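You operate a simulated robot arm through the tools that you are given. There is no shell and no other tool.

You are at the controls of a simulated robot arm. One attempt, no reset.

## Task
Pack the black tray on the worktop under the airer. At the end: the folded blue sock is on the black tray; the white salt jar is on the black tray; whatever was shut is shut again. Leave all else as you found it, and nothing knocked over (what rides in a drawer may roll over). Set down upright: salt jar.

It is judged by the outcome, as a careful person would: the job done as asked, and still so three seconds after it is handed in. It fails if anything else is knocked over, pushed out of place, dropped, spilled or broken.

## Robot
A 7-joint arm with a two-finger parallel gripper, fixed in place. Base frame: the origin is at the foot of the arm, x ahead of it, y to its left, z up. Units: m, rad, N and s.
Its first joint turns from -2.304 to 2.304 rad. Payload 3.91 kg.
The TCP is the grasp point between the finger pads, 0.03 m short of the fingertips. In the tool frame z runs along the fingers and y along their closing line. Largest opening 0.11 m; finger width 0.02, thickness 0.01; the body of the gripper, 0.048 by 0.112 m, starts 0.055 m behind the TCP.
Orientation is that of the tool frame in the base frame, as a unit quaternion [x, y, z, w]. With the fingers straight down and closing along the base's y, the tool's x points along the base's -x, its y along +y and its z along -z.

## Interface
- The arm moves only by the tool move_arm. Its arguments are lists of equal length, an entry for each row: "rot": the turn, a rotation vector about the tool's x, y, z in rad, a list of three; "dp": the shift along the tool's x, y, z in m, a list of three; "grip": the closure in counts, from 0 (fully open) to 255 (shut). In form: {"rot": [[rx, ry, rz], ...], "dp": [[tx, ty, tz], ...], "grip": [grip, ...]}. A call has 1 to 20 rows; each row is the pose to reach, as a shift and turn from the pose commanded when the call began, along the tool's axes at that moment. Each row takes 0.2 s and may step no farther than 0.05 m and 0.15 rad from the row before; otherwise, or with a gripper value out of range, the whole call is refused. Where a pose cannot be reached the arm comes as near as it can. A force on the tool above 40 N (or 10 N above the force at the start of the call, whichever is more), or a blocked arm, ends the call early, and 0.2 s more pass. The fingers move at their own pace (about 0.108 m/s each) and stop on an object; they squeeze with about 24 N. The grip force told is the motor's: it shows also when the fingers shut on nothing. Time passes only in rows, and 0.2 s behind the last, so rows that repeat a pose let the fingers close. The reply holds the time, the measured pose of the TCP, the force on the tool along the base axes, the opening and the grip force, in the units named above and with some noise, with the torque about the TCP (base axes, N m) and any sound that the robot's microphone picked up.
- Cameras (640 x 400 px; columns grow to the right, rows downward): "scene" is fixed at [0.4141, -0.6365, 1.3799]; the picture's right is [0.99, -0.15, 0.00], its down [-0.06, -0.36, -0.93] and it looks along [0.14, 0.92, -0.37] (base axes); focal length 328 px, centre (320, 200). "wrist" rides on the gripper at [0.072, 0.017, -0.103] in the tool frame; the picture's right is [-0.23, 0.97, 0.00], its down [-0.76, -0.18, -0.62] and it looks along [-0.61, -0.14, 0.78] (tool axes); focal length 222 px, centre (320, 200). There is no depth. A picture from a camera that has moved, and an enlarged one, comes with that camera's place and axes in the base frame and with its lens. The place of the scene camera against the robot may be out by one fixed shift of up to 0.025 m in any direction.
- grab_frame(camera): a new picture of that camera. The clock stands still meanwhile.
- inspect(camera, box): a new picture of the part [left, top, right, bottom] of that camera's present view, enlarged. The clock stands still meanwhile.
- sign_off(): hands the job in; it is judged then, once.

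Places have to be worked out from the pictures, the camera data and where the tool is seen. Open the gripper and draw the arm clear of the work before you hand the job in, unless the task says otherwise.

The tools are called after "Emit:" as a command line: name --argument value ..., lists and objects as JSON in quotes. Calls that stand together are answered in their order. move_arm: Moves the arm, as the interface text tells. Its arguments: {"type":"object","properties":{"rot":{"type":"array"},"dp":{"type":"array"},"grip":{"type":"array"}},"required":["rot","dp","grip"]} The other tools are called the same way: grab_frame (camera) takes a picture; inspect (camera, box) takes an enlarged picture of a part of a camera's view; sign_off () hands the job in.

At the start:

```text
time_s: 0.0
position: [0.6022, 0.3745, 1.2246]
ee_rot: [0.0, 1.0, 0.0, 0.0]
ft_force: [-0.4, 0.0, 0.0]
wrist_torque: [-0.01, 0.02, 0.03]
gripper_width: 0.1096
grip_force: 0.0
```

scene: 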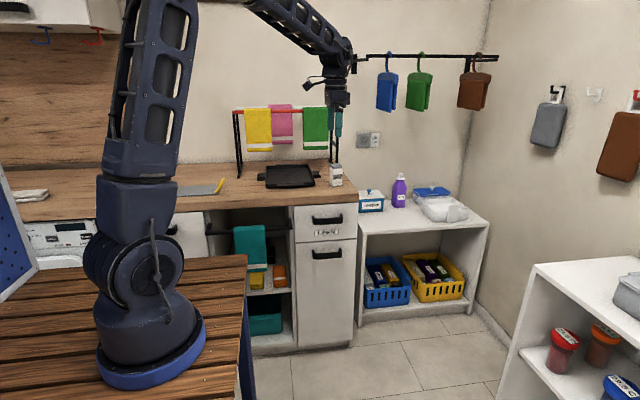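
wrist: 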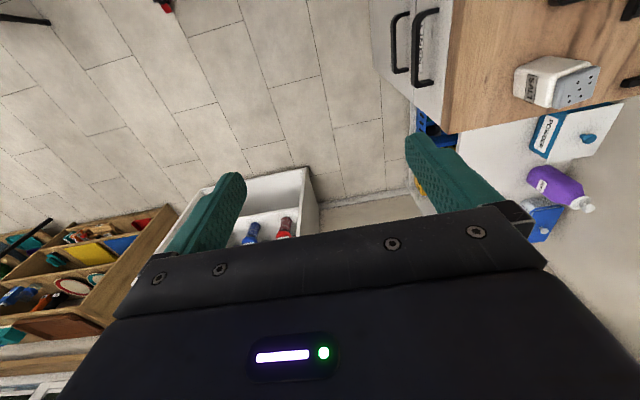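

I'll begin by looking closer at the scene: the counter, the drawer, and the shelf areas, to find the sock and the salt jar.

Emit:
inspect --camera "scene" --box '[220, 90, 380, 190]'

Emit:
inspect --camera "scene" --box '[160, 180, 360, 305]'

Emit:
inspect --camera "scene" --box '[340, 170, 500, 310]'

Emit:
inspect --camera "scene" --box '[0, 160, 240, 300]'

Emit:
inspect --camera "wrist" --box '[360, 0, 640, 200]'

```text
4.00 times, centred on (300, 140) of scene
camera zoom: at [0.4141, -0.6365, 1.3799], right [0.99, -0.15, 0.0], down [-0.06, -0.36, -0.93], along [0.14, 0.92, -0.37], focal length 1311 px, centre (400, 440)
```

zoom: 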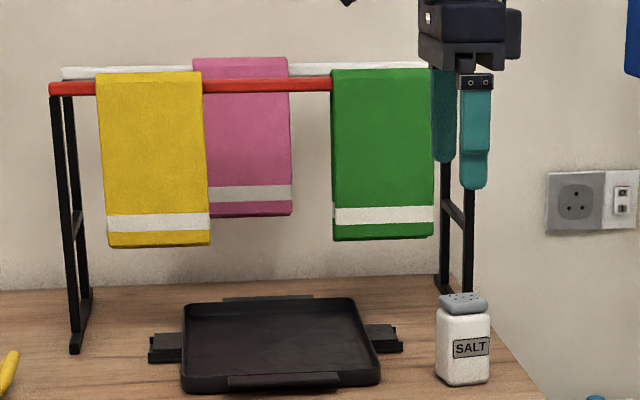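

```text
3.20 times, centred on (260, 242) of scene
camera zoom: at [0.4141, -0.6365, 1.3799], right [0.99, -0.15, 0.0], down [-0.06, -0.36, -0.93], along [0.14, 0.92, -0.37], focal length 1049 px, centre (512, 64)
```

zoom: 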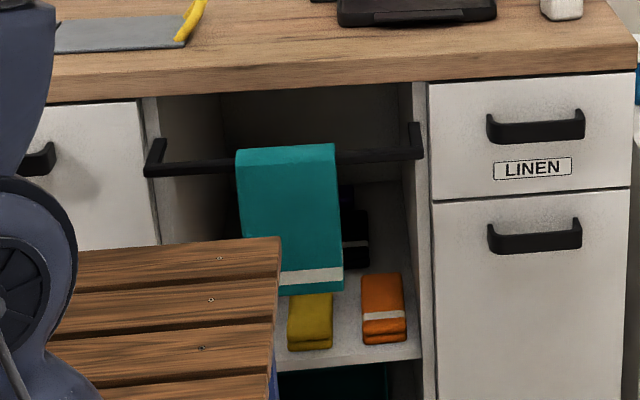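

```text
2.86 times, centred on (420, 240) of scene
camera zoom: at [0.4141, -0.6365, 1.3799], right [0.99, -0.15, 0.0], down [-0.06, -0.36, -0.93], along [0.14, 0.92, -0.37], focal length 936 px, centre (34, 86)
```

zoom: 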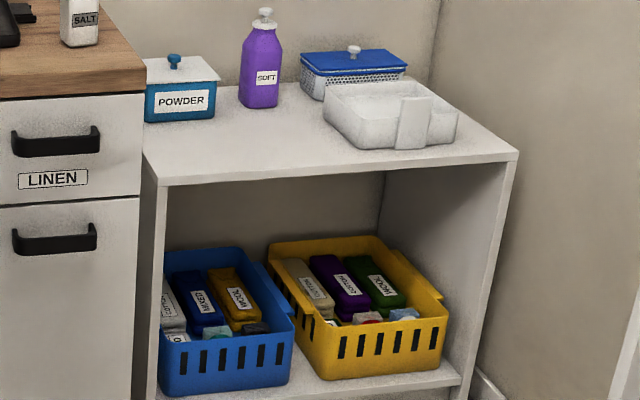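

```text
2.67 times, centred on (120, 230) of scene
camera zoom: at [0.4141, -0.6365, 1.3799], right [0.99, -0.15, 0.0], down [-0.06, -0.36, -0.93], along [0.14, 0.92, -0.37], focal length 874 px, centre (853, 120)
```

zoom: 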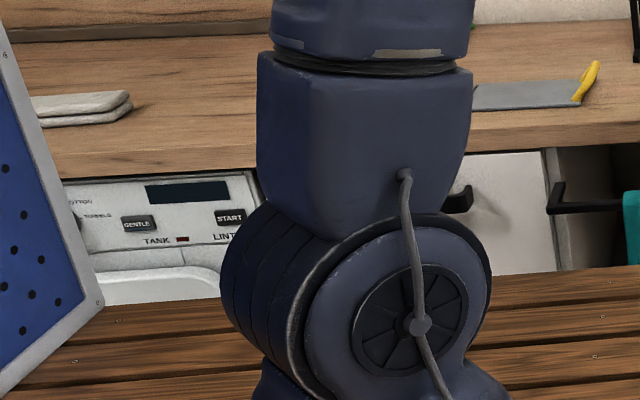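

```text
2.00 times, centred on (500, 100) of wrist
camera zoom: at [0.5297, 0.3908, 1.3271], right [0.23, 0.97, 0.0], down [0.76, -0.18, 0.62], along [0.61, -0.14, -0.78], focal length 444 px, centre (-40, 400)
```

zoom: 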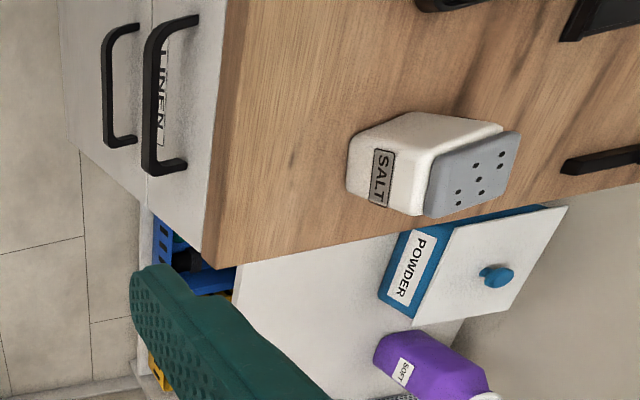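

The counter top works out to about z=0.89, with the salt jar near (0.70, 0.74). The tray front is at y≈0.77 and the LINEN drawer handle near (0.63, 0.61, 0.79). I'll turn the tool so that the wrist camera looks outward over the counter.

Emit:
move_arm --rot '[[0, 0, -0.15], [0, 0, -0.3], [0, 0, -0.45], [0, 0, -0.6], [0, 0, -0.75], [0, 0, -0.9], [0, 0, -1.05], [0, 0, -1.2], [0, 0, -1.35], [0, 0, -1.5], [0, 0, -1.5708]]' --dp '[[0, 0, 0], [0, 0, 0], [0, 0, 0], [0, 0, 0], [0, 0, 0], [0, 0, 0], [0, 0, 0], [0, 0, 0], [0, 0, 0], [0, 0, 0], [0, 0, 0]]' --grip '[0, 0, 0, 0, 0, 0, 0, 0, 0, 0, 0]'

Emit:
grab_frame --camera "wrist"

Emit:
grab_frame --camera "scene"

```text
time_s: 2.4
position: [0.6022, 0.3752, 1.2238]
ee_rot: [0.708, -0.707, 0.0, -0.001]
ft_force: [1.0, -0.6, 0.4]
wrist_torque: [0.0, -0.02, 0.0]
gripper_width: 0.11
grip_force: 0.1
```

```text
taken
camera wrist: at [0.5855, 0.302, 1.3273], right [-0.97, 0.23, 0.0], down [0.18, 0.76, 0.62], along [0.14, 0.61, -0.78], focal length 222 px, centre (320, 200)
```

wrist: 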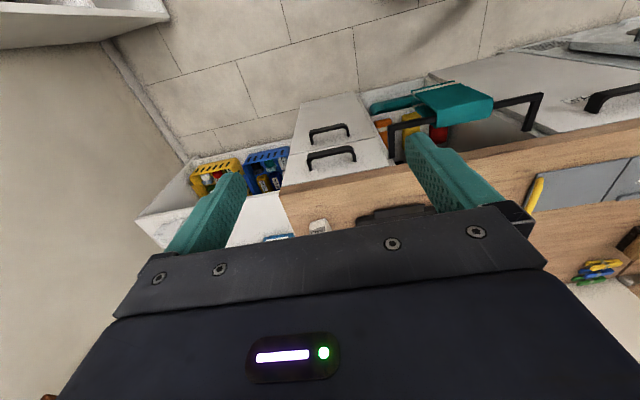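

```text
taken
```

scene: 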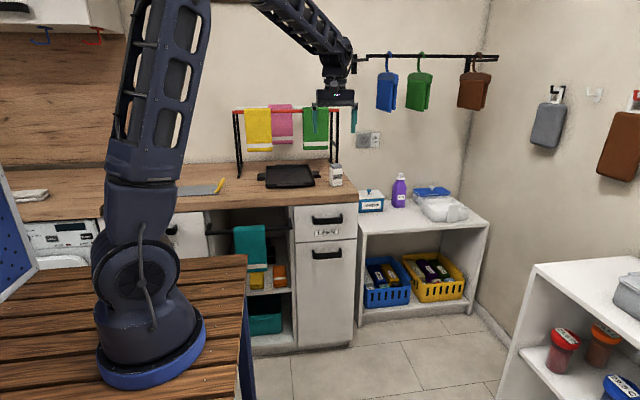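

The wrist view now shows the cabinets upside down. I'll enlarge it around the drawers and the open bay to look for blue items.

Emit:
inspect --camera "wrist" --box '[240, 60, 440, 240]'

Emit:
inspect --camera "wrist" --box '[360, 70, 560, 170]'

Emit:
inspect --camera "wrist" --box '[500, 150, 640, 300]'

Emit:
inspect --camera "scene" --box '[280, 195, 370, 275]'

```text
2.22 times, centred on (340, 150) of wrist
camera zoom: at [0.5855, 0.302, 1.3273], right [-0.97, 0.23, 0.0], down [0.18, 0.76, 0.62], along [0.14, 0.61, -0.78], focal length 494 px, centre (276, 311)
```

zoom: 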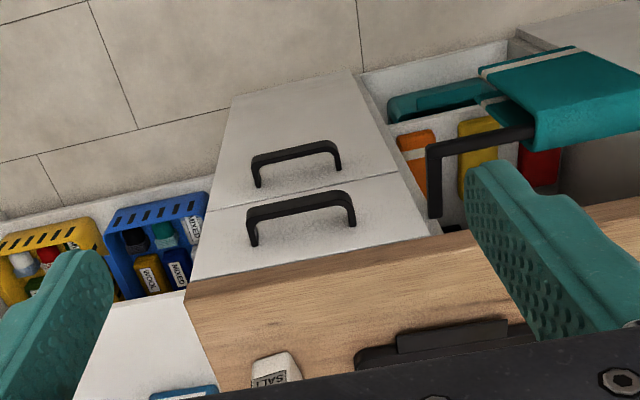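

```text
3.20 times, centred on (460, 120) of wrist
camera zoom: at [0.5855, 0.302, 1.3273], right [-0.97, 0.23, 0.0], down [0.18, 0.76, 0.62], along [0.14, 0.61, -0.78], focal length 711 px, centre (-128, 456)
```

zoom: 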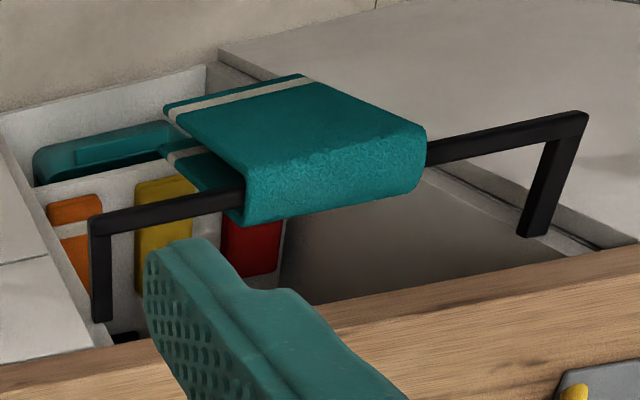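

```text
2.67 times, centred on (570, 225) of wrist
camera zoom: at [0.5855, 0.302, 1.3273], right [-0.97, 0.23, 0.0], down [0.18, 0.76, 0.62], along [0.14, 0.61, -0.78], focal length 592 px, centre (-347, 133)
```

zoom: 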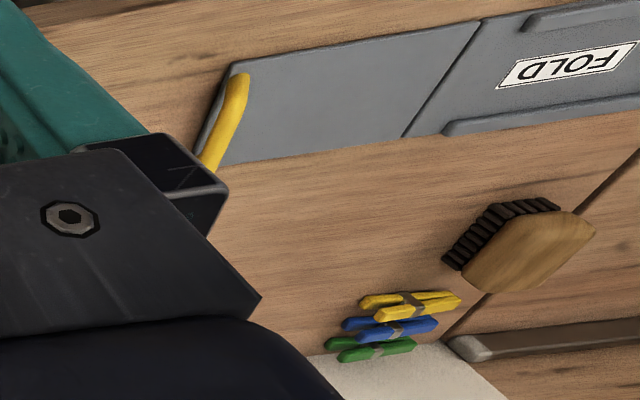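

```text
5.00 times, centred on (325, 235) of scene
camera zoom: at [0.4141, -0.6365, 1.3799], right [0.99, -0.15, 0.0], down [-0.06, -0.36, -0.93], along [0.14, 0.92, -0.37], focal length 1639 px, centre (295, 25)
```

zoom: 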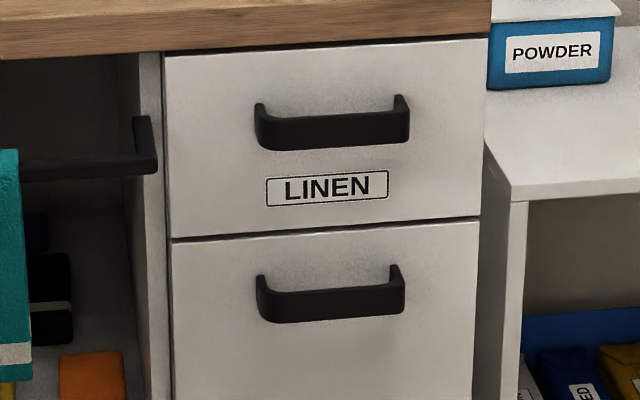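

There's no blue sock in view; the shelf holds only orange, yellow, red and black folds, so the shut LINEN drawer is the likely place. Triangulating its handle bar gives about (0.62, 0.57, 0.80). I'll turn the tool horizontal, pointing +y with the fingers closing vertically, well clear of the counter.

Emit:
move_arm --rot '[[-0.08637, -0.08637, 0.08637], [-0.17274, -0.17274, 0.17274], [-0.25911, -0.25911, 0.25911], [-0.34548, -0.34548, 0.34548], [-0.43185, -0.43185, 0.43185], [-0.51822, -0.51822, 0.51822], [-0.60459, -0.60459, 0.60459], [-0.69096, -0.69096, 0.69096], [-0.77733, -0.77733, 0.77733], [-0.8637, -0.8637, 0.8637], [-0.95007, -0.95007, 0.95007], [-1.03644, -1.03644, 1.03644], [-1.12281, -1.12281, 1.12281], [-1.2092, -1.2092, 1.2092]]' --dp '[[0, -0.001, 0.015], [0, -0.003, 0.03], [0, -0.004, 0.045], [0, -0.005, 0.06], [0, -0.006, 0.075], [0, -0.008, 0.09], [0, -0.009, 0.105], [0, -0.01, 0.12], [0, -0.011, 0.135], [0, -0.012, 0.15], [0, -0.014, 0.165], [0, -0.015, 0.18], [0, -0.017, 0.2], [0, -0.018, 0.22]]' --grip '[0, 0, 0, 0, 0, 0, 0, 0, 60, 90, 110, 110, 110, 110]'

Emit:
grab_frame --camera "wrist"

Emit:
grab_frame --camera "scene"

```text
time_s: 5.4
position: [0.6195, 0.376, 1.0039]
ee_rot: [0.0, 0.707, 0.707, 0.0]
ft_force: [-0.1, -0.3, -0.6]
wrist_torque: [0.01, 0.0, -0.04]
gripper_width: 0.0626
grip_force: 0.1
```

```text
taken
camera wrist: at [0.5463, 0.2722, 1.02], right [0.23, 0.0, 0.97], down [0.76, -0.62, -0.18], along [0.61, 0.78, -0.14], focal length 222 px, centre (320, 200)
```

wrist: 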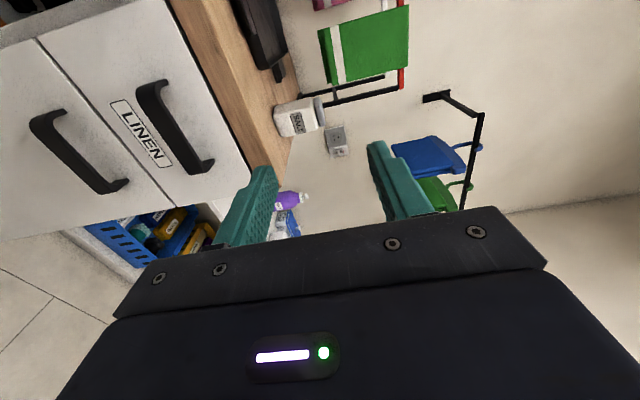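

```text
taken
```

scene: 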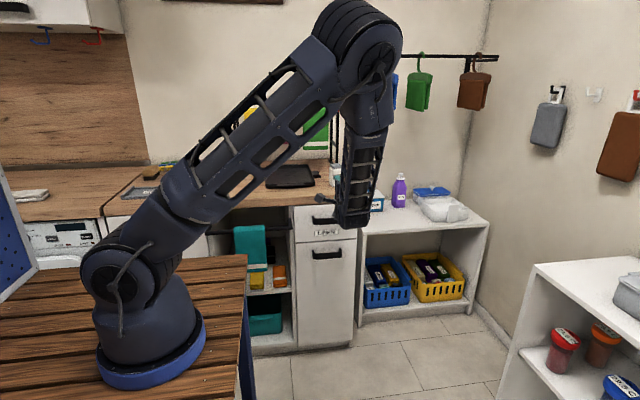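

The tool is horizontal at (0.62, 0.376, 1.00). I'll enlarge the handle to refine its position before I descend.

Emit:
inspect --camera "wrist" --box '[90, 50, 250, 190]'

```text
2.86 times, centred on (170, 120) of wrist
camera zoom: at [0.5463, 0.2722, 1.02], right [0.23, 0.0, 0.97], down [0.76, -0.62, -0.18], along [0.61, 0.78, -0.14], focal length 635 px, centre (749, 429)
```

zoom: 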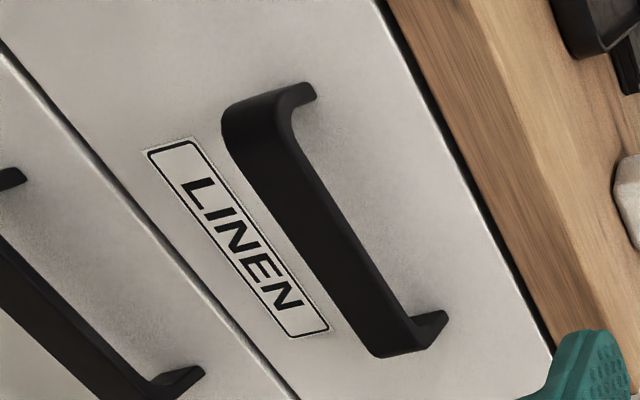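

The refined bar centre is about (0.614, 0.572, 0.788), with the drawer face at y≈0.615 and the counter underside at z≈0.85. I'll go down to handle height, still 0.11 m short of it.

Emit:
move_arm --rot '[[0, 0, 0], [0, 0, 0], [0, 0, 0], [0, 0, 0], [0, 0, 0], [0, 0, 0], [0, 0, 0]]' --dp '[[0.001, -0.04, 0], [0.002, -0.08, 0.01], [0.003, -0.12, 0.03], [0.004, -0.16, 0.05], [0.005, -0.2, 0.07], [0.005, -0.214, 0.084], [0.005, -0.214, 0.084]]' --grip '[110, 110, 110, 110, 110, 110, 110]'

Emit:
grab_frame --camera "wrist"

Emit:
grab_frame --camera "scene"

```text
time_s: 7.0
position: [0.6145, 0.4583, 0.7904]
ee_rot: [0.0, 0.707, 0.708, 0.0]
ft_force: [-0.1, -0.3, 0.1]
wrist_torque: [0.02, 0.04, -0.01]
gripper_width: 0.0625
grip_force: 0.0
```

```text
taken
camera wrist: at [0.542, 0.3539, 0.8065], right [0.23, 0.0, 0.97], down [0.76, -0.62, -0.18], along [0.61, 0.78, -0.14], focal length 222 px, centre (320, 200)
```

wrist: 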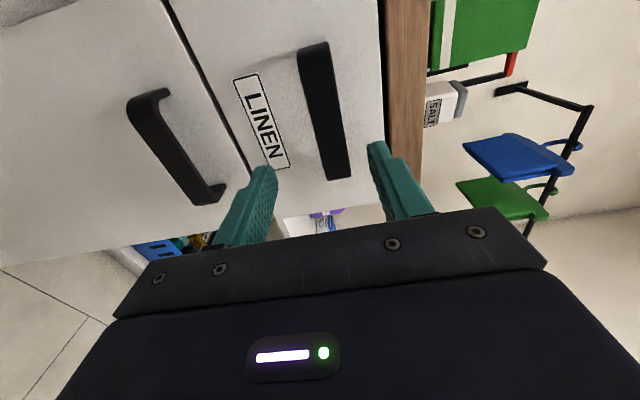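

```text
taken
```

scene: 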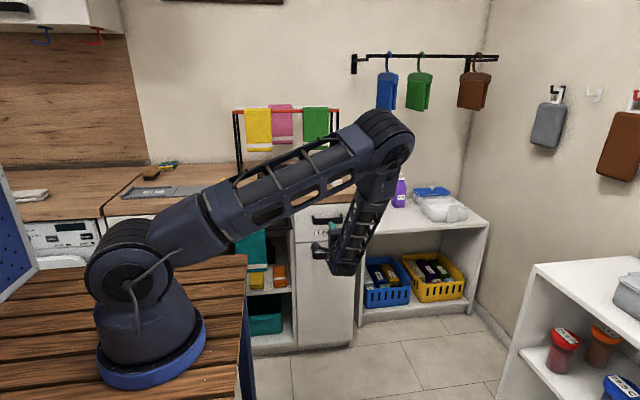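

The bar now reads z≈0.798, so I'll raise the hand 8 mm and advance so that the fingers straddle the bar. Then I'll close.

Emit:
move_arm --rot '[[0, 0, 0], [0, 0, 0], [0, 0, 0], [0, 0, 0], [0, 0, 0]]' --dp '[[0, 0.008, 0.02], [0, 0.008, 0.05], [0, 0.008, 0.08], [0, 0.008, 0.105], [0, 0.008, 0.105]]' --grip '[110, 110, 110, 110, 110]'

Emit:
grab_frame --camera "wrist"

Emit:
inspect --camera "scene" --box '[280, 195, 370, 275]'

```text
time_s: 8.2
position: [0.6146, 0.5651, 0.7987]
ee_rot: [0.0, 0.708, 0.707, 0.0]
ft_force: [-1.1, -0.2, 0.1]
wrist_torque: [-0.02, 0.02, -0.01]
gripper_width: 0.0627
grip_force: 0.1
```

```text
taken
camera wrist: at [0.5416, 0.4609, 0.8148], right [0.23, 0.0, 0.97], down [0.76, -0.62, -0.18], along [0.61, 0.78, -0.14], focal length 222 px, centre (320, 200)
```

wrist: 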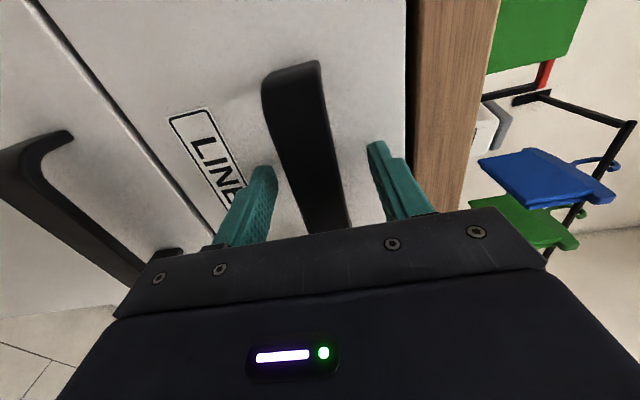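

```text
5.00 times, centred on (325, 235) of scene
camera zoom: at [0.4141, -0.6365, 1.3799], right [0.99, -0.15, 0.0], down [-0.06, -0.36, -0.93], along [0.14, 0.92, -0.37], focal length 1639 px, centre (295, 25)
```

zoom: 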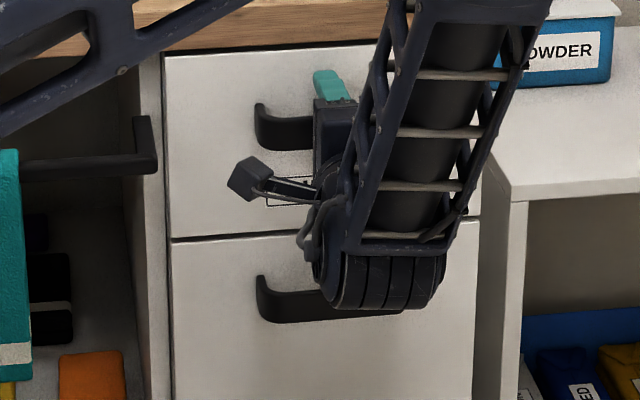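

The bar lies between the fingers, so I'll close on it.

Emit:
move_arm --rot '[[0, 0, 0], [0, 0, 0], [0, 0, 0]]' --dp '[[0, 0, 0], [0, 0, 0], [0, 0, 0]]' --grip '[255, 255, 255]'

```text
time_s: 9.0
position: [0.6152, 0.5647, 0.7964]
ee_rot: [0.001, 0.708, 0.707, 0.0]
ft_force: [-1.1, -0.1, -20.1]
wrist_torque: [-0.62, -0.56, -0.44]
gripper_width: 0.0239
grip_force: 44.8
```

I have the bar at a 24 mm opening, with 20 N of vertical bias because the hand sits slightly high. I'll relax down about 2.5 mm and start pulling slowly.

Emit:
move_arm --rot '[[0, 0, 0], [0, 0, 0], [0, 0, 0], [0, 0, 0]]' --dp '[[0, -0.0025, 0], [0, -0.0025, -0.01], [0, -0.0025, -0.025], [0, -0.0025, -0.04]]' --grip '[255, 255, 255, 255]'

Emit:
grab_frame --camera "wrist"

```text
time_s: 10.0
position: [0.6151, 0.5248, 0.7967]
ee_rot: [-0.001, 0.707, 0.707, 0.0]
ft_force: [-14.2, 1.5, 8.9]
wrist_torque: [-0.38, 0.7, -0.2]
gripper_width: 0.0234
grip_force: 45.2
```

```text
taken
camera wrist: at [0.5418, 0.4203, 0.813], right [0.23, 0.0, 0.97], down [0.76, -0.62, -0.18], along [0.61, 0.78, -0.14], focal length 222 px, centre (320, 200)
```

wrist: 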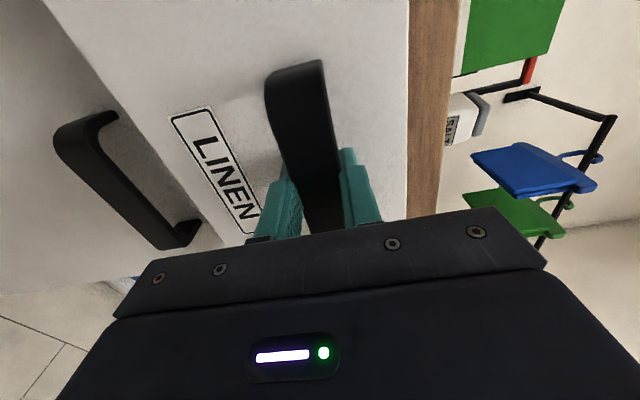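

The drawer is sliding out. I'll keep pulling steadily by another 0.2 m.

Emit:
move_arm --rot '[[0, 0, 0], [0, 0, 0], [0, 0, 0], [0, 0, 0], [0, 0, 0], [0, 0, 0], [0, 0, 0], [0, 0, 0], [0, 0, 0], [0, 0, 0]]' --dp '[[0, 0.001, -0.015], [0, 0.001, -0.035], [0, 0.001, -0.055], [0, 0.001, -0.075], [0, 0.001, -0.095], [0, 0.001, -0.115], [0, 0.001, -0.135], [0, 0.001, -0.155], [0, 0.001, -0.175], [0, 0.001, -0.19]]' --grip '[255, 255, 255, 255, 255, 255, 255, 255, 255, 255]'

Emit:
grab_frame --camera "wrist"

Emit:
grab_frame --camera "scene"

```text
time_s: 12.2
position: [0.6156, 0.3339, 0.7969]
ee_rot: [0.0, 0.707, 0.707, 0.001]
ft_force: [-25.6, 1.0, 3.7]
wrist_torque: [-0.03, -0.01, -0.91]
gripper_width: 0.0239
grip_force: 45.2
```

```text
taken
camera wrist: at [0.5419, 0.2293, 0.8133], right [0.23, 0.0, 0.97], down [0.76, -0.62, -0.18], along [0.61, 0.78, -0.14], focal length 222 px, centre (320, 200)
```

wrist: 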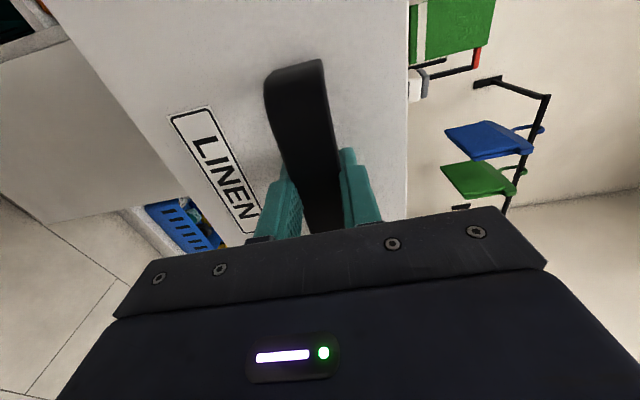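

```text
taken
```

scene: 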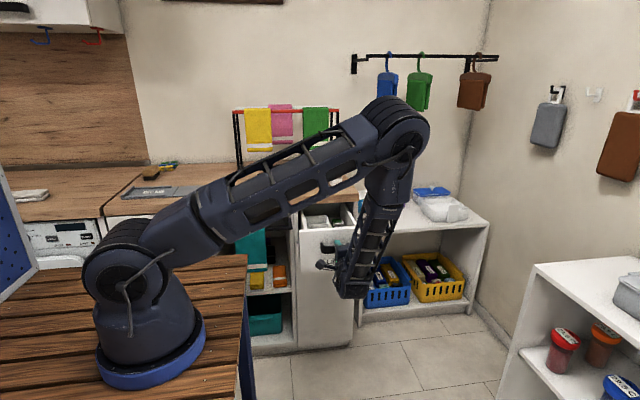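

The drawer is open by about 0.23 m. I'll release the handle, back away and rise to look inside.

Emit:
move_arm --rot '[[0, 0, 0], [0, 0, 0], [0, 0, 0], [0, 0, 0], [0, 0, 0], [0, 0, 0], [0, 0, 0], [0, 0, 0], [0, 0, 0], [0, 0, 0]]' --dp '[[0.003, 0, 0], [0.003, 0, 0], [0.003, 0, 0], [0.003, 0, -0.03], [0.003, 0, -0.06], [0.003, 0.04, -0.08], [0.003, 0.09, -0.08], [0.003, 0.14, -0.08], [0.003, 0.19, -0.08], [0.003, 0.24, -0.08]]' --grip '[110, 110, 110, 110, 110, 110, 60, 0, 0, 0]'

Emit:
grab_frame --camera "wrist"

Emit:
grab_frame --camera "scene"

```text
time_s: 14.4
position: [0.6136, 0.2514, 1.0342]
ee_rot: [0.0, 0.707, 0.707, -0.001]
ft_force: [1.2, 0.1, -0.8]
wrist_torque: [0.04, 0.02, 0.05]
gripper_width: 0.11
grip_force: 0.1
```

```text
taken
camera wrist: at [0.5393, 0.1487, 1.0515], right [0.23, 0.0, 0.97], down [0.76, -0.62, -0.18], along [0.61, 0.78, -0.14], focal length 222 px, centre (320, 200)
```

wrist: 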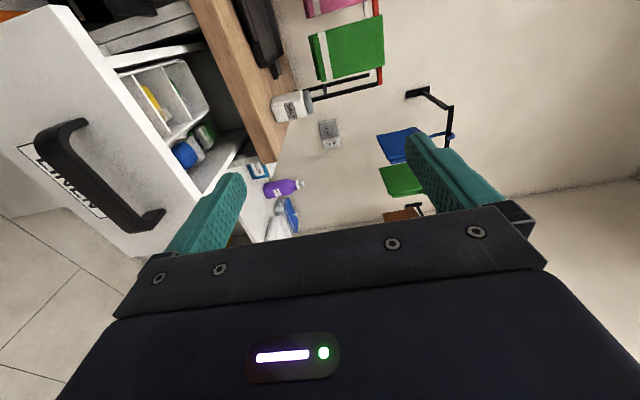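

```text
taken
```

scene: 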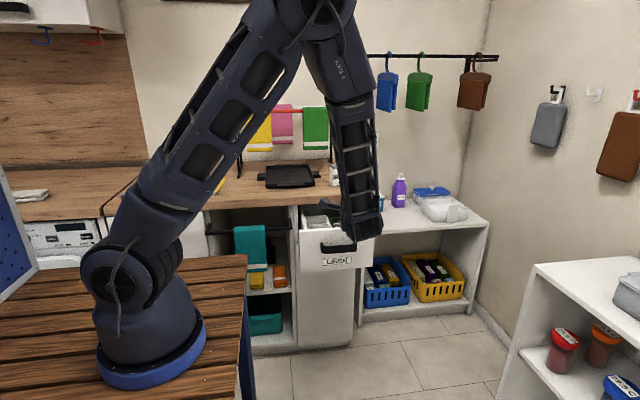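

The drawer holds a white organiser and something blue. I'll turn the tool down again, rise and look in from above.

Emit:
move_arm --rot '[[0.08637, 0.08637, -0.08637], [0.17274, 0.17274, -0.17274], [0.25911, 0.25911, -0.25911], [0.34548, 0.34548, -0.34548], [0.43185, 0.43185, -0.43185], [0.51822, 0.51822, -0.51822], [0.60459, 0.60459, -0.60459], [0.69096, 0.69096, -0.69096], [0.77733, 0.77733, -0.77733], [0.8637, 0.8637, -0.8637], [0.95007, 0.95007, -0.95007], [1.03644, 1.03644, -1.03644], [1.12281, 1.12281, -1.12281], [1.2092, 1.2092, -1.2092]]' --dp '[[-0.004, 0.015, 0], [-0.006, 0.03, 0], [-0.008, 0.045, 0.005], [-0.01, 0.06, 0.01], [-0.012, 0.075, 0.015], [-0.014, 0.09, 0.02], [-0.016, 0.1, 0.025], [-0.018, 0.11, 0.03], [-0.02, 0.116, 0.035], [-0.022, 0.116, 0.04], [-0.024, 0.116, 0.045], [-0.026, 0.116, 0.05], [-0.026, 0.116, 0.05], [-0.026, 0.116, 0.05]]' --grip '[0, 0, 0, 0, 0, 0, 0, 0, 0, 0, 0, 0, 0, 0]'

Emit:
grab_frame --camera "wrist"

Emit:
inspect --camera "scene" --box '[280, 180, 400, 270]'

```text
time_s: 17.4
position: [0.6388, 0.3036, 1.152]
ee_rot: [0.708, -0.706, 0.002, 0.0]
ft_force: [-0.4, -0.9, -1.2]
wrist_torque: [0.01, -0.01, -0.01]
gripper_width: 0.1101
grip_force: 0.0
```

```text
taken
camera wrist: at [0.6215, 0.2301, 1.2554], right [-0.97, 0.23, 0.0], down [0.18, 0.76, 0.62], along [0.14, 0.61, -0.78], focal length 222 px, centre (320, 200)
```

wrist: 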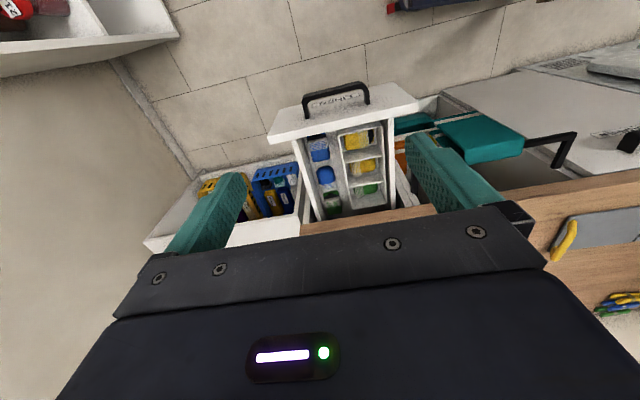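

```text
4.44 times, centred on (340, 225) of scene
camera zoom: at [0.4141, -0.6365, 1.3799], right [0.99, -0.15, 0.0], down [-0.06, -0.36, -0.93], along [0.14, 0.92, -0.37], focal length 1457 px, centre (231, 89)
```

zoom: 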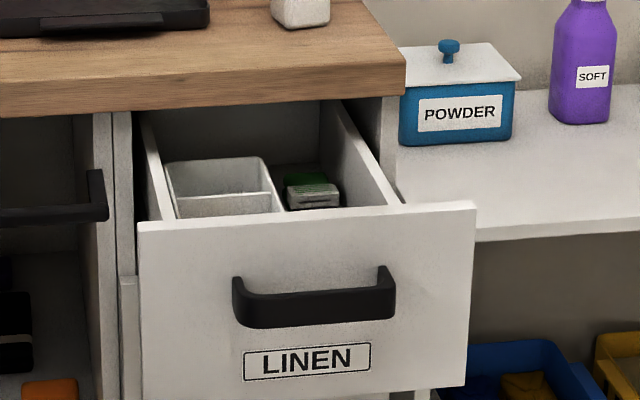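

Emit:
inspect --camera "wrist" --box '[280, 80, 420, 230]'

```text
2.67 times, centred on (350, 155) of wrist
camera zoom: at [0.6215, 0.2301, 1.2554], right [-0.97, 0.23, 0.0], down [0.18, 0.76, 0.62], along [0.14, 0.61, -0.78], focal length 592 px, centre (240, 320)
```

zoom: 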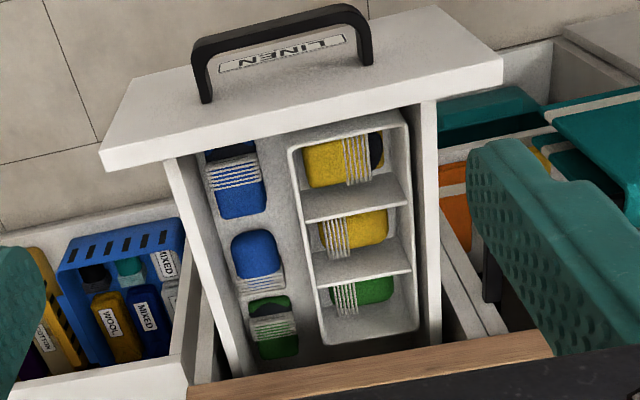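

The drawer holds several socks: yellow and green ones in a divider, and two blue and one green on the right side. I'll move closer to tell the two blue ones apart.

Emit:
move_arm --rot '[[0, 0, 0], [0, 0, 0], [0, 0, 0], [0, 0, 0], [0, 0, 0], [0, 0, 0]]' --dp '[[-0.02, -0.01, 0.03], [-0.04, -0.02, 0.06], [-0.06, -0.03, 0.09], [-0.08, -0.04, 0.12], [-0.1, -0.045, 0.15], [-0.106, -0.045, 0.165]]' --grip '[0, 0, 0, 0, 0, 0]'

Emit:
grab_frame --camera "wrist"

Emit:
inspect --camera "wrist" --box '[240, 30, 440, 210]'

```text
time_s: 18.8
position: [0.6835, 0.4088, 0.9887]
ee_rot: [-0.706, 0.708, 0.001, 0.0]
ft_force: [-0.1, -0.7, -0.2]
wrist_torque: [0.02, -0.03, 0.01]
gripper_width: 0.1101
grip_force: 0.1
```

```text
taken
camera wrist: at [0.6658, 0.336, 1.0913], right [-0.97, 0.23, 0.0], down [0.18, 0.76, 0.62], along [0.14, 0.61, -0.78], focal length 222 px, centre (320, 200)
```

wrist: 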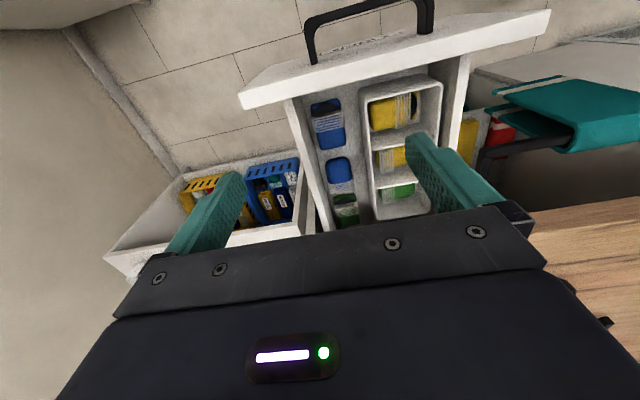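

```text
2.22 times, centred on (340, 120) of wrist
camera zoom: at [0.6658, 0.336, 1.0913], right [-0.97, 0.23, 0.0], down [0.18, 0.76, 0.62], along [0.14, 0.61, -0.78], focal length 494 px, centre (276, 378)
```

zoom: 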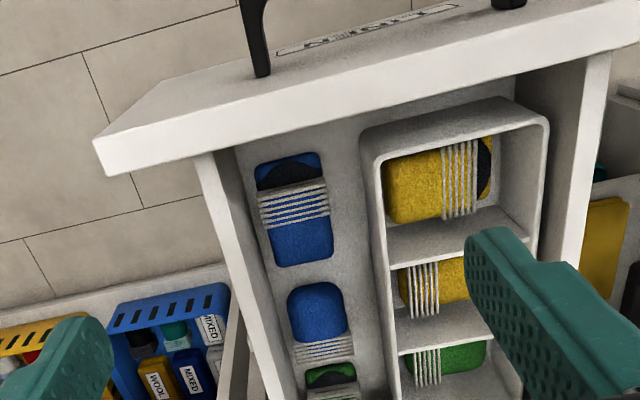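

I'll zoom tighter on the two blue socks.

Emit:
inspect --camera "wrist" --box '[300, 90, 380, 150]'

Emit:
inspect --camera "wrist" --box '[305, 145, 385, 235]'

```text
6.67 times, centred on (340, 120) of wrist
camera zoom: at [0.6658, 0.336, 1.0913], right [-0.97, 0.23, 0.0], down [0.18, 0.76, 0.62], along [0.14, 0.61, -0.78], focal length 1481 px, centre (187, 733)
```

zoom: 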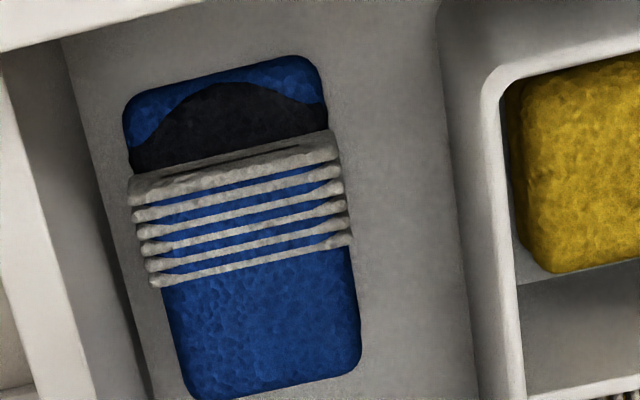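

```text
4.44 times, centred on (345, 190) of wrist
camera zoom: at [0.6658, 0.336, 1.0913], right [-0.97, 0.23, 0.0], down [0.18, 0.76, 0.62], along [0.14, 0.61, -0.78], focal length 987 px, centre (209, 244)
```

zoom: 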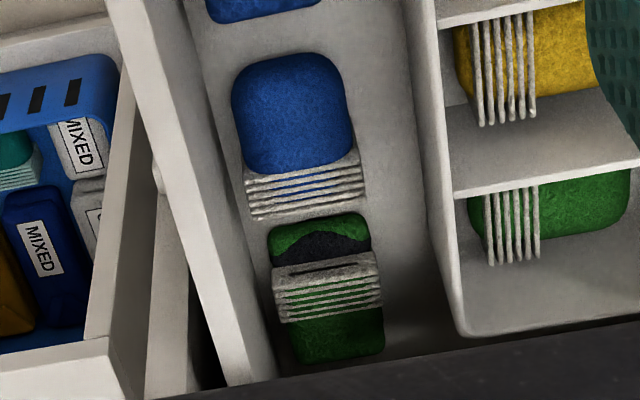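

I'll drop lower over the right side of the drawer, staying above its rim, for a closer look.

Emit:
move_arm --rot '[[0, 0, 0], [0, 0, 0], [0, 0, 0], [0, 0, 0]]' --dp '[[0, 0, 0.03], [0, 0, 0.06], [0, 0, 0.09], [0.01, 0, 0.1]]' --grip '[0, 0, 0, 0]'

Emit:
grab_frame --camera "wrist"

Emit:
inspect --camera "wrist" --box '[270, 40, 430, 140]'

Emit:
inspect --camera "wrist" --box '[270, 110, 430, 210]'

```text
time_s: 19.8
position: [0.6858, 0.3994, 0.8869]
ee_rot: [-0.707, 0.707, 0.0, -0.001]
ft_force: [-0.6, -0.8, -0.6]
wrist_torque: [0.0, -0.03, 0.01]
gripper_width: 0.1101
grip_force: 0.1
```

```text
taken
camera wrist: at [0.6668, 0.3269, 0.9906], right [-0.97, 0.23, 0.0], down [0.18, 0.76, 0.62], along [0.14, 0.61, -0.78], focal length 222 px, centre (320, 200)
```

wrist: 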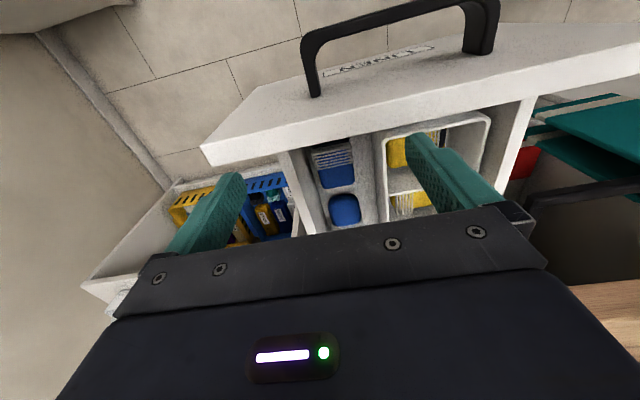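

```text
4.00 times, centred on (350, 90) of wrist
camera zoom: at [0.6668, 0.3269, 0.9906], right [-0.97, 0.23, 0.0], down [0.18, 0.76, 0.62], along [0.14, 0.61, -0.78], focal length 888 px, centre (200, 640)
```

zoom: 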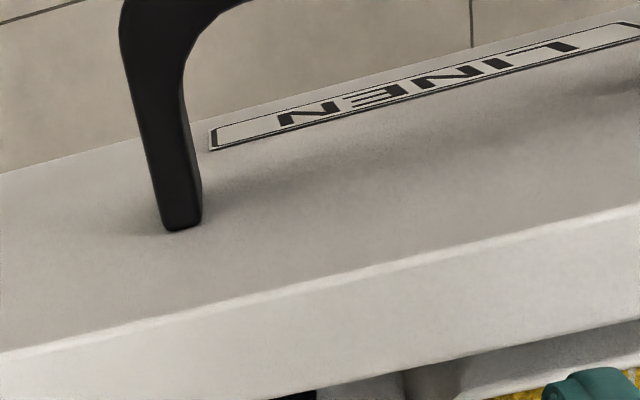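

```text
4.00 times, centred on (350, 160) of wrist
camera zoom: at [0.6668, 0.3269, 0.9906], right [-0.97, 0.23, 0.0], down [0.18, 0.76, 0.62], along [0.14, 0.61, -0.78], focal length 888 px, centre (200, 360)
```

zoom: 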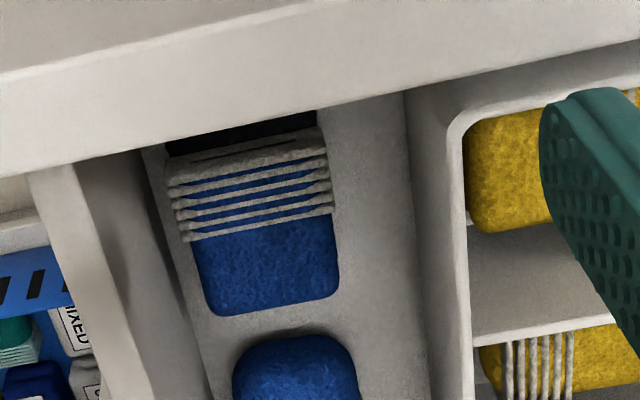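

I need to look straight down from over the middle of the drawer. I'll tilt the hand about 0.5 rad and shift it toward the counter at a safe height.

Emit:
move_arm --rot '[[0, 0.1, 0], [0, 0.2, 0], [0, 0.3, 0], [0, 0.4, 0], [0, 0.5, 0], [0, 0.5, 0]]' --dp '[[0, 0, -0.04], [-0.03, 0, -0.06], [-0.06, 0, -0.06], [-0.09, 0, -0.06], [-0.11, 0, -0.05], [-0.11, 0, -0.045]]' --grip '[0, 0, 0, 0, 0, 0]'

Emit:
grab_frame --camera "wrist"

Emit:
inspect --camera "wrist" --box '[270, 60, 430, 210]'

```text
time_s: 21.2
position: [0.6812, 0.5095, 0.9317]
ee_rot: [0.685, -0.685, 0.175, 0.176]
ft_force: [-0.8, -0.3, 0.2]
wrist_torque: [0.0, -0.01, 0.01]
gripper_width: 0.1102
grip_force: 0.0
```

```text
taken
camera wrist: at [0.6645, 0.4955, 1.0584], right [-0.97, 0.2, -0.11], down [0.18, 0.97, 0.18], along [0.14, 0.16, -0.98], focal length 222 px, centre (320, 200)
```

wrist: 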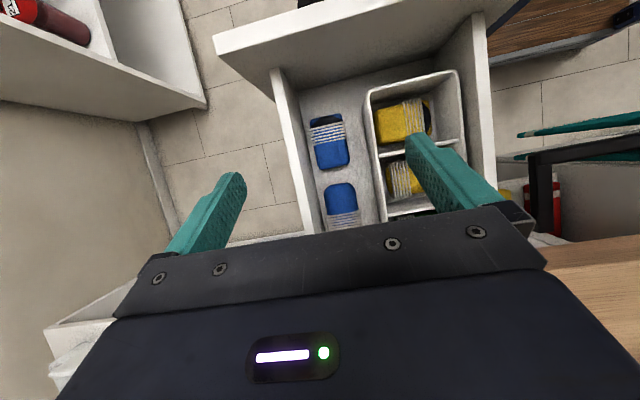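

```text
2.67 times, centred on (350, 135) of wrist
camera zoom: at [0.6645, 0.4955, 1.0584], right [-0.97, 0.2, -0.11], down [0.18, 0.97, 0.18], along [0.14, 0.16, -0.98], focal length 592 px, centre (240, 373)
```

zoom: 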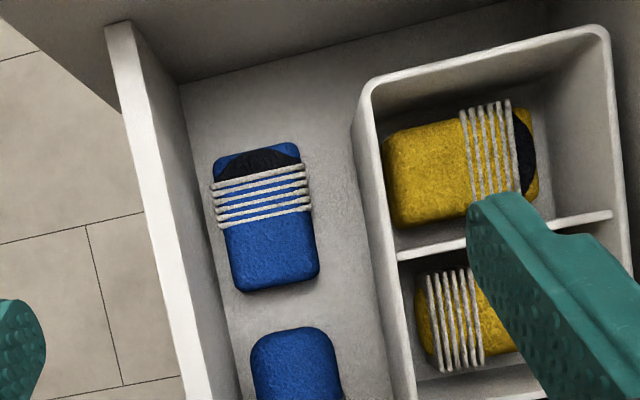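

One blue sock shows a ribbed cuff and a dark opening. I'll shift a bit further over to see the second blue one fully.

Emit:
move_arm --rot '[[0, 0, 0], [0, 0, 0], [0, 0, 0]]' --dp '[[-0.015, 0, -0.016], [-0.03, 0, -0.032], [-0.043, 0, -0.046]]' --grip '[0, 0, 0]'

Emit:
inspect --camera "wrist" --box '[270, 60, 430, 210]'

Emit:
grab_frame --camera "scene"

```text
time_s: 22.0
position: [0.6844, 0.5694, 0.9538]
ee_rot: [0.685, -0.685, 0.175, 0.175]
ft_force: [-0.1, -0.2, -0.3]
wrist_torque: [0.03, 0.03, -0.02]
gripper_width: 0.1098
grip_force: 0.0
```

```text
2.67 times, centred on (350, 135) of wrist
camera zoom: at [0.6655, 0.5557, 1.0786], right [-0.97, 0.2, -0.11], down [0.18, 0.97, 0.18], along [0.14, 0.16, -0.98], focal length 592 px, centre (240, 373)
```

zoom: 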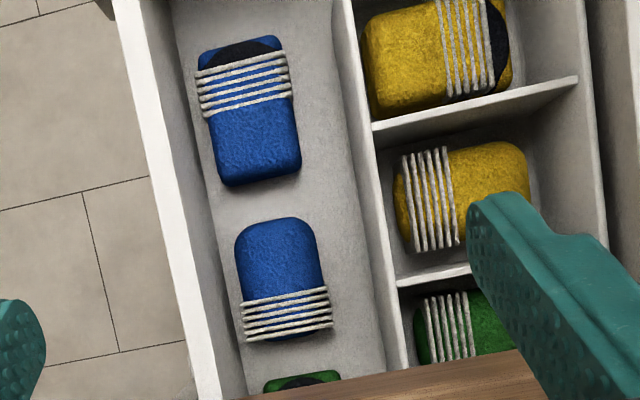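

```text
taken
```

scene: 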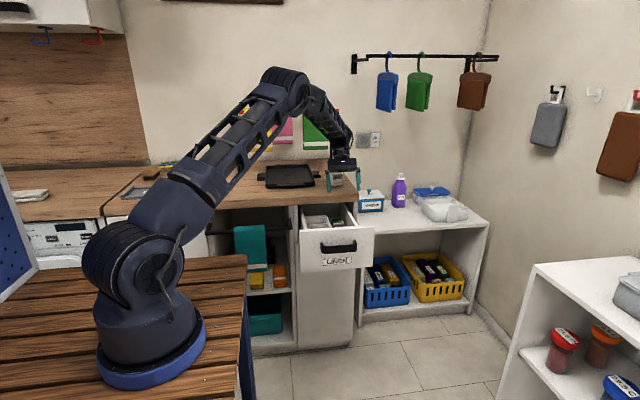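

Two kinds appear in each colour, so I need more detail on both blue items. I'll zoom in hard on each of them.

Emit:
inspect --camera "wrist" --box '[320, 65, 385, 110]'

Emit:
inspect --camera "wrist" --box '[335, 130, 400, 200]'

Emit:
inspect --camera "wrist" --box '[390, 55, 450, 105]'

Emit:
inspect --camera "wrist" --box '[395, 105, 455, 155]'

```text
8.89 times, centred on (352, 88) of wrist
camera zoom: at [0.6655, 0.5557, 1.0786], right [-0.97, 0.2, -0.11], down [0.18, 0.97, 0.18], along [0.14, 0.16, -0.98], focal length 1974 px, centre (31, 1200)
```

zoom: 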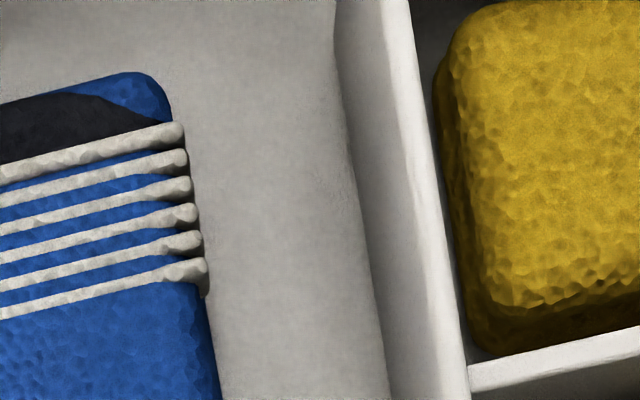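

```text
5.71 times, centred on (368, 165) of wrist
camera zoom: at [0.6655, 0.5557, 1.0786], right [-0.97, 0.2, -0.11], down [0.18, 0.97, 0.18], along [0.14, 0.16, -0.98], focal length 1269 px, centre (49, 400)
```

zoom: 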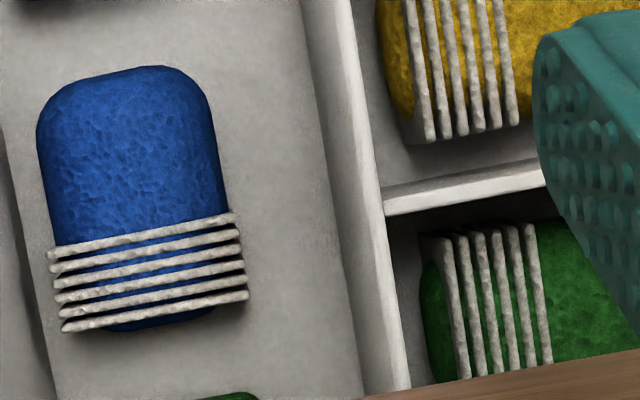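

```text
8.00 times, centred on (420, 80) of wrist
camera zoom: at [0.6655, 0.5557, 1.0786], right [-0.97, 0.2, -0.11], down [0.18, 0.97, 0.18], along [0.14, 0.16, -0.98], focal length 1777 px, centre (-480, 1160)
```

zoom: 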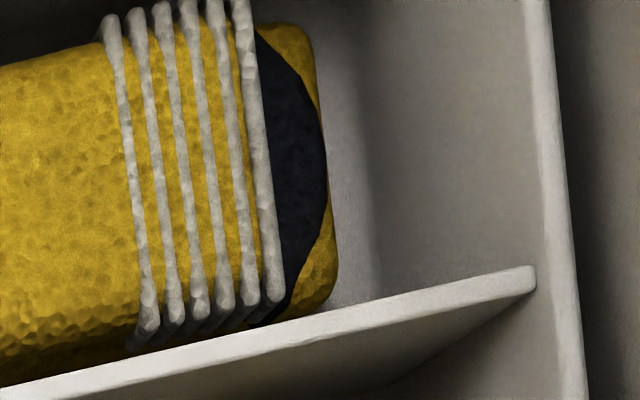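

```text
8.00 times, centred on (425, 130) of wrist
camera zoom: at [0.6655, 0.5557, 1.0786], right [-0.97, 0.2, -0.11], down [0.18, 0.97, 0.18], along [0.14, 0.16, -0.98], focal length 1777 px, centre (-520, 760)
```

zoom: 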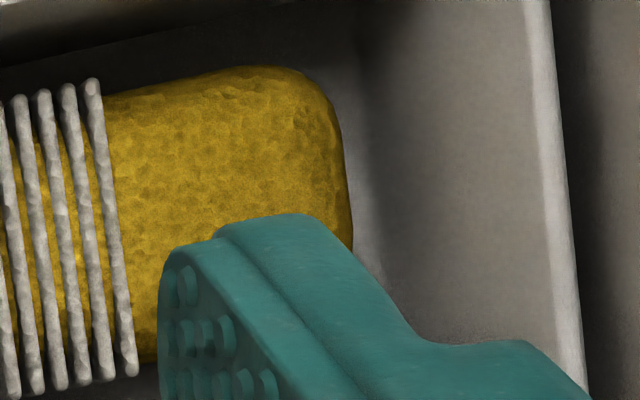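

I'll take one more close view of the whole front blue item, plus a look at the similar striped items in the blue basket for comparison.

Emit:
inspect --camera "wrist" --box '[285, 72, 360, 132]'

Emit:
inspect --camera "scene" --box '[365, 250, 475, 310]'

Emit:
inspect --camera "scene" --box '[300, 195, 360, 235]'

```text
6.67 times, centred on (322, 102) of wrist
camera zoom: at [0.6655, 0.5557, 1.0786], right [-0.97, 0.2, -0.11], down [0.18, 0.97, 0.18], along [0.14, 0.16, -0.98], focal length 1481 px, centre (303, 853)
```

zoom: 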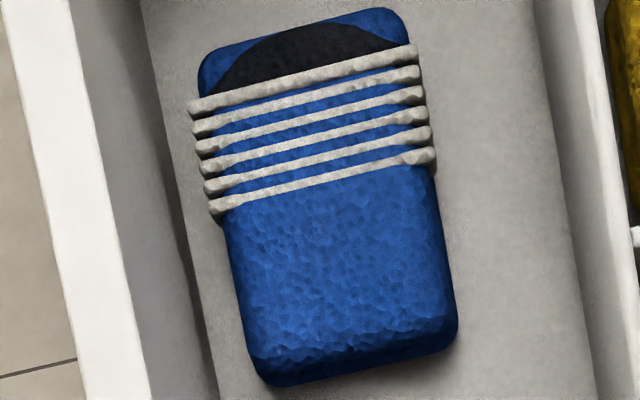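

```text
5.82 times, centred on (420, 280) of scene
camera zoom: at [0.4141, -0.6365, 1.3799], right [0.99, -0.15, 0.0], down [-0.06, -0.36, -0.93], along [0.14, 0.92, -0.37], focal length 1907 px, centre (-262, -266)
```

zoom: 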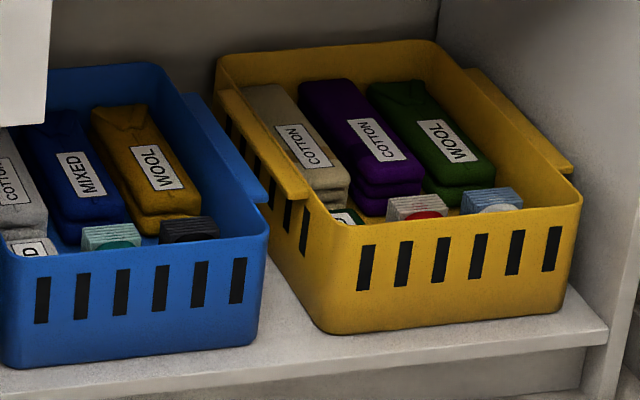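

```text
10.00 times, centred on (330, 215) of scene
camera zoom: at [0.4141, -0.6365, 1.3799], right [0.99, -0.15, 0.0], down [-0.06, -0.36, -0.93], along [0.14, 0.92, -0.37], focal length 3278 px, centre (220, 50)
```

zoom: 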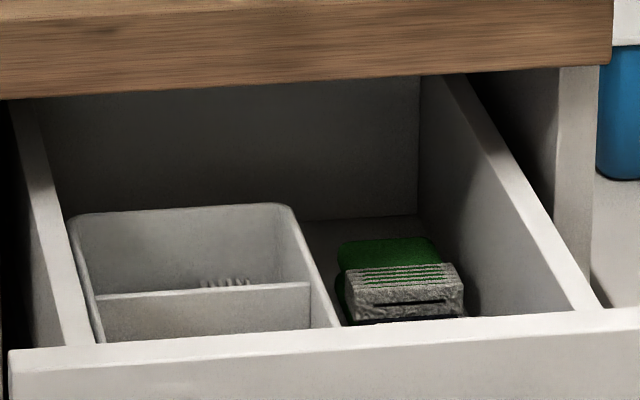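

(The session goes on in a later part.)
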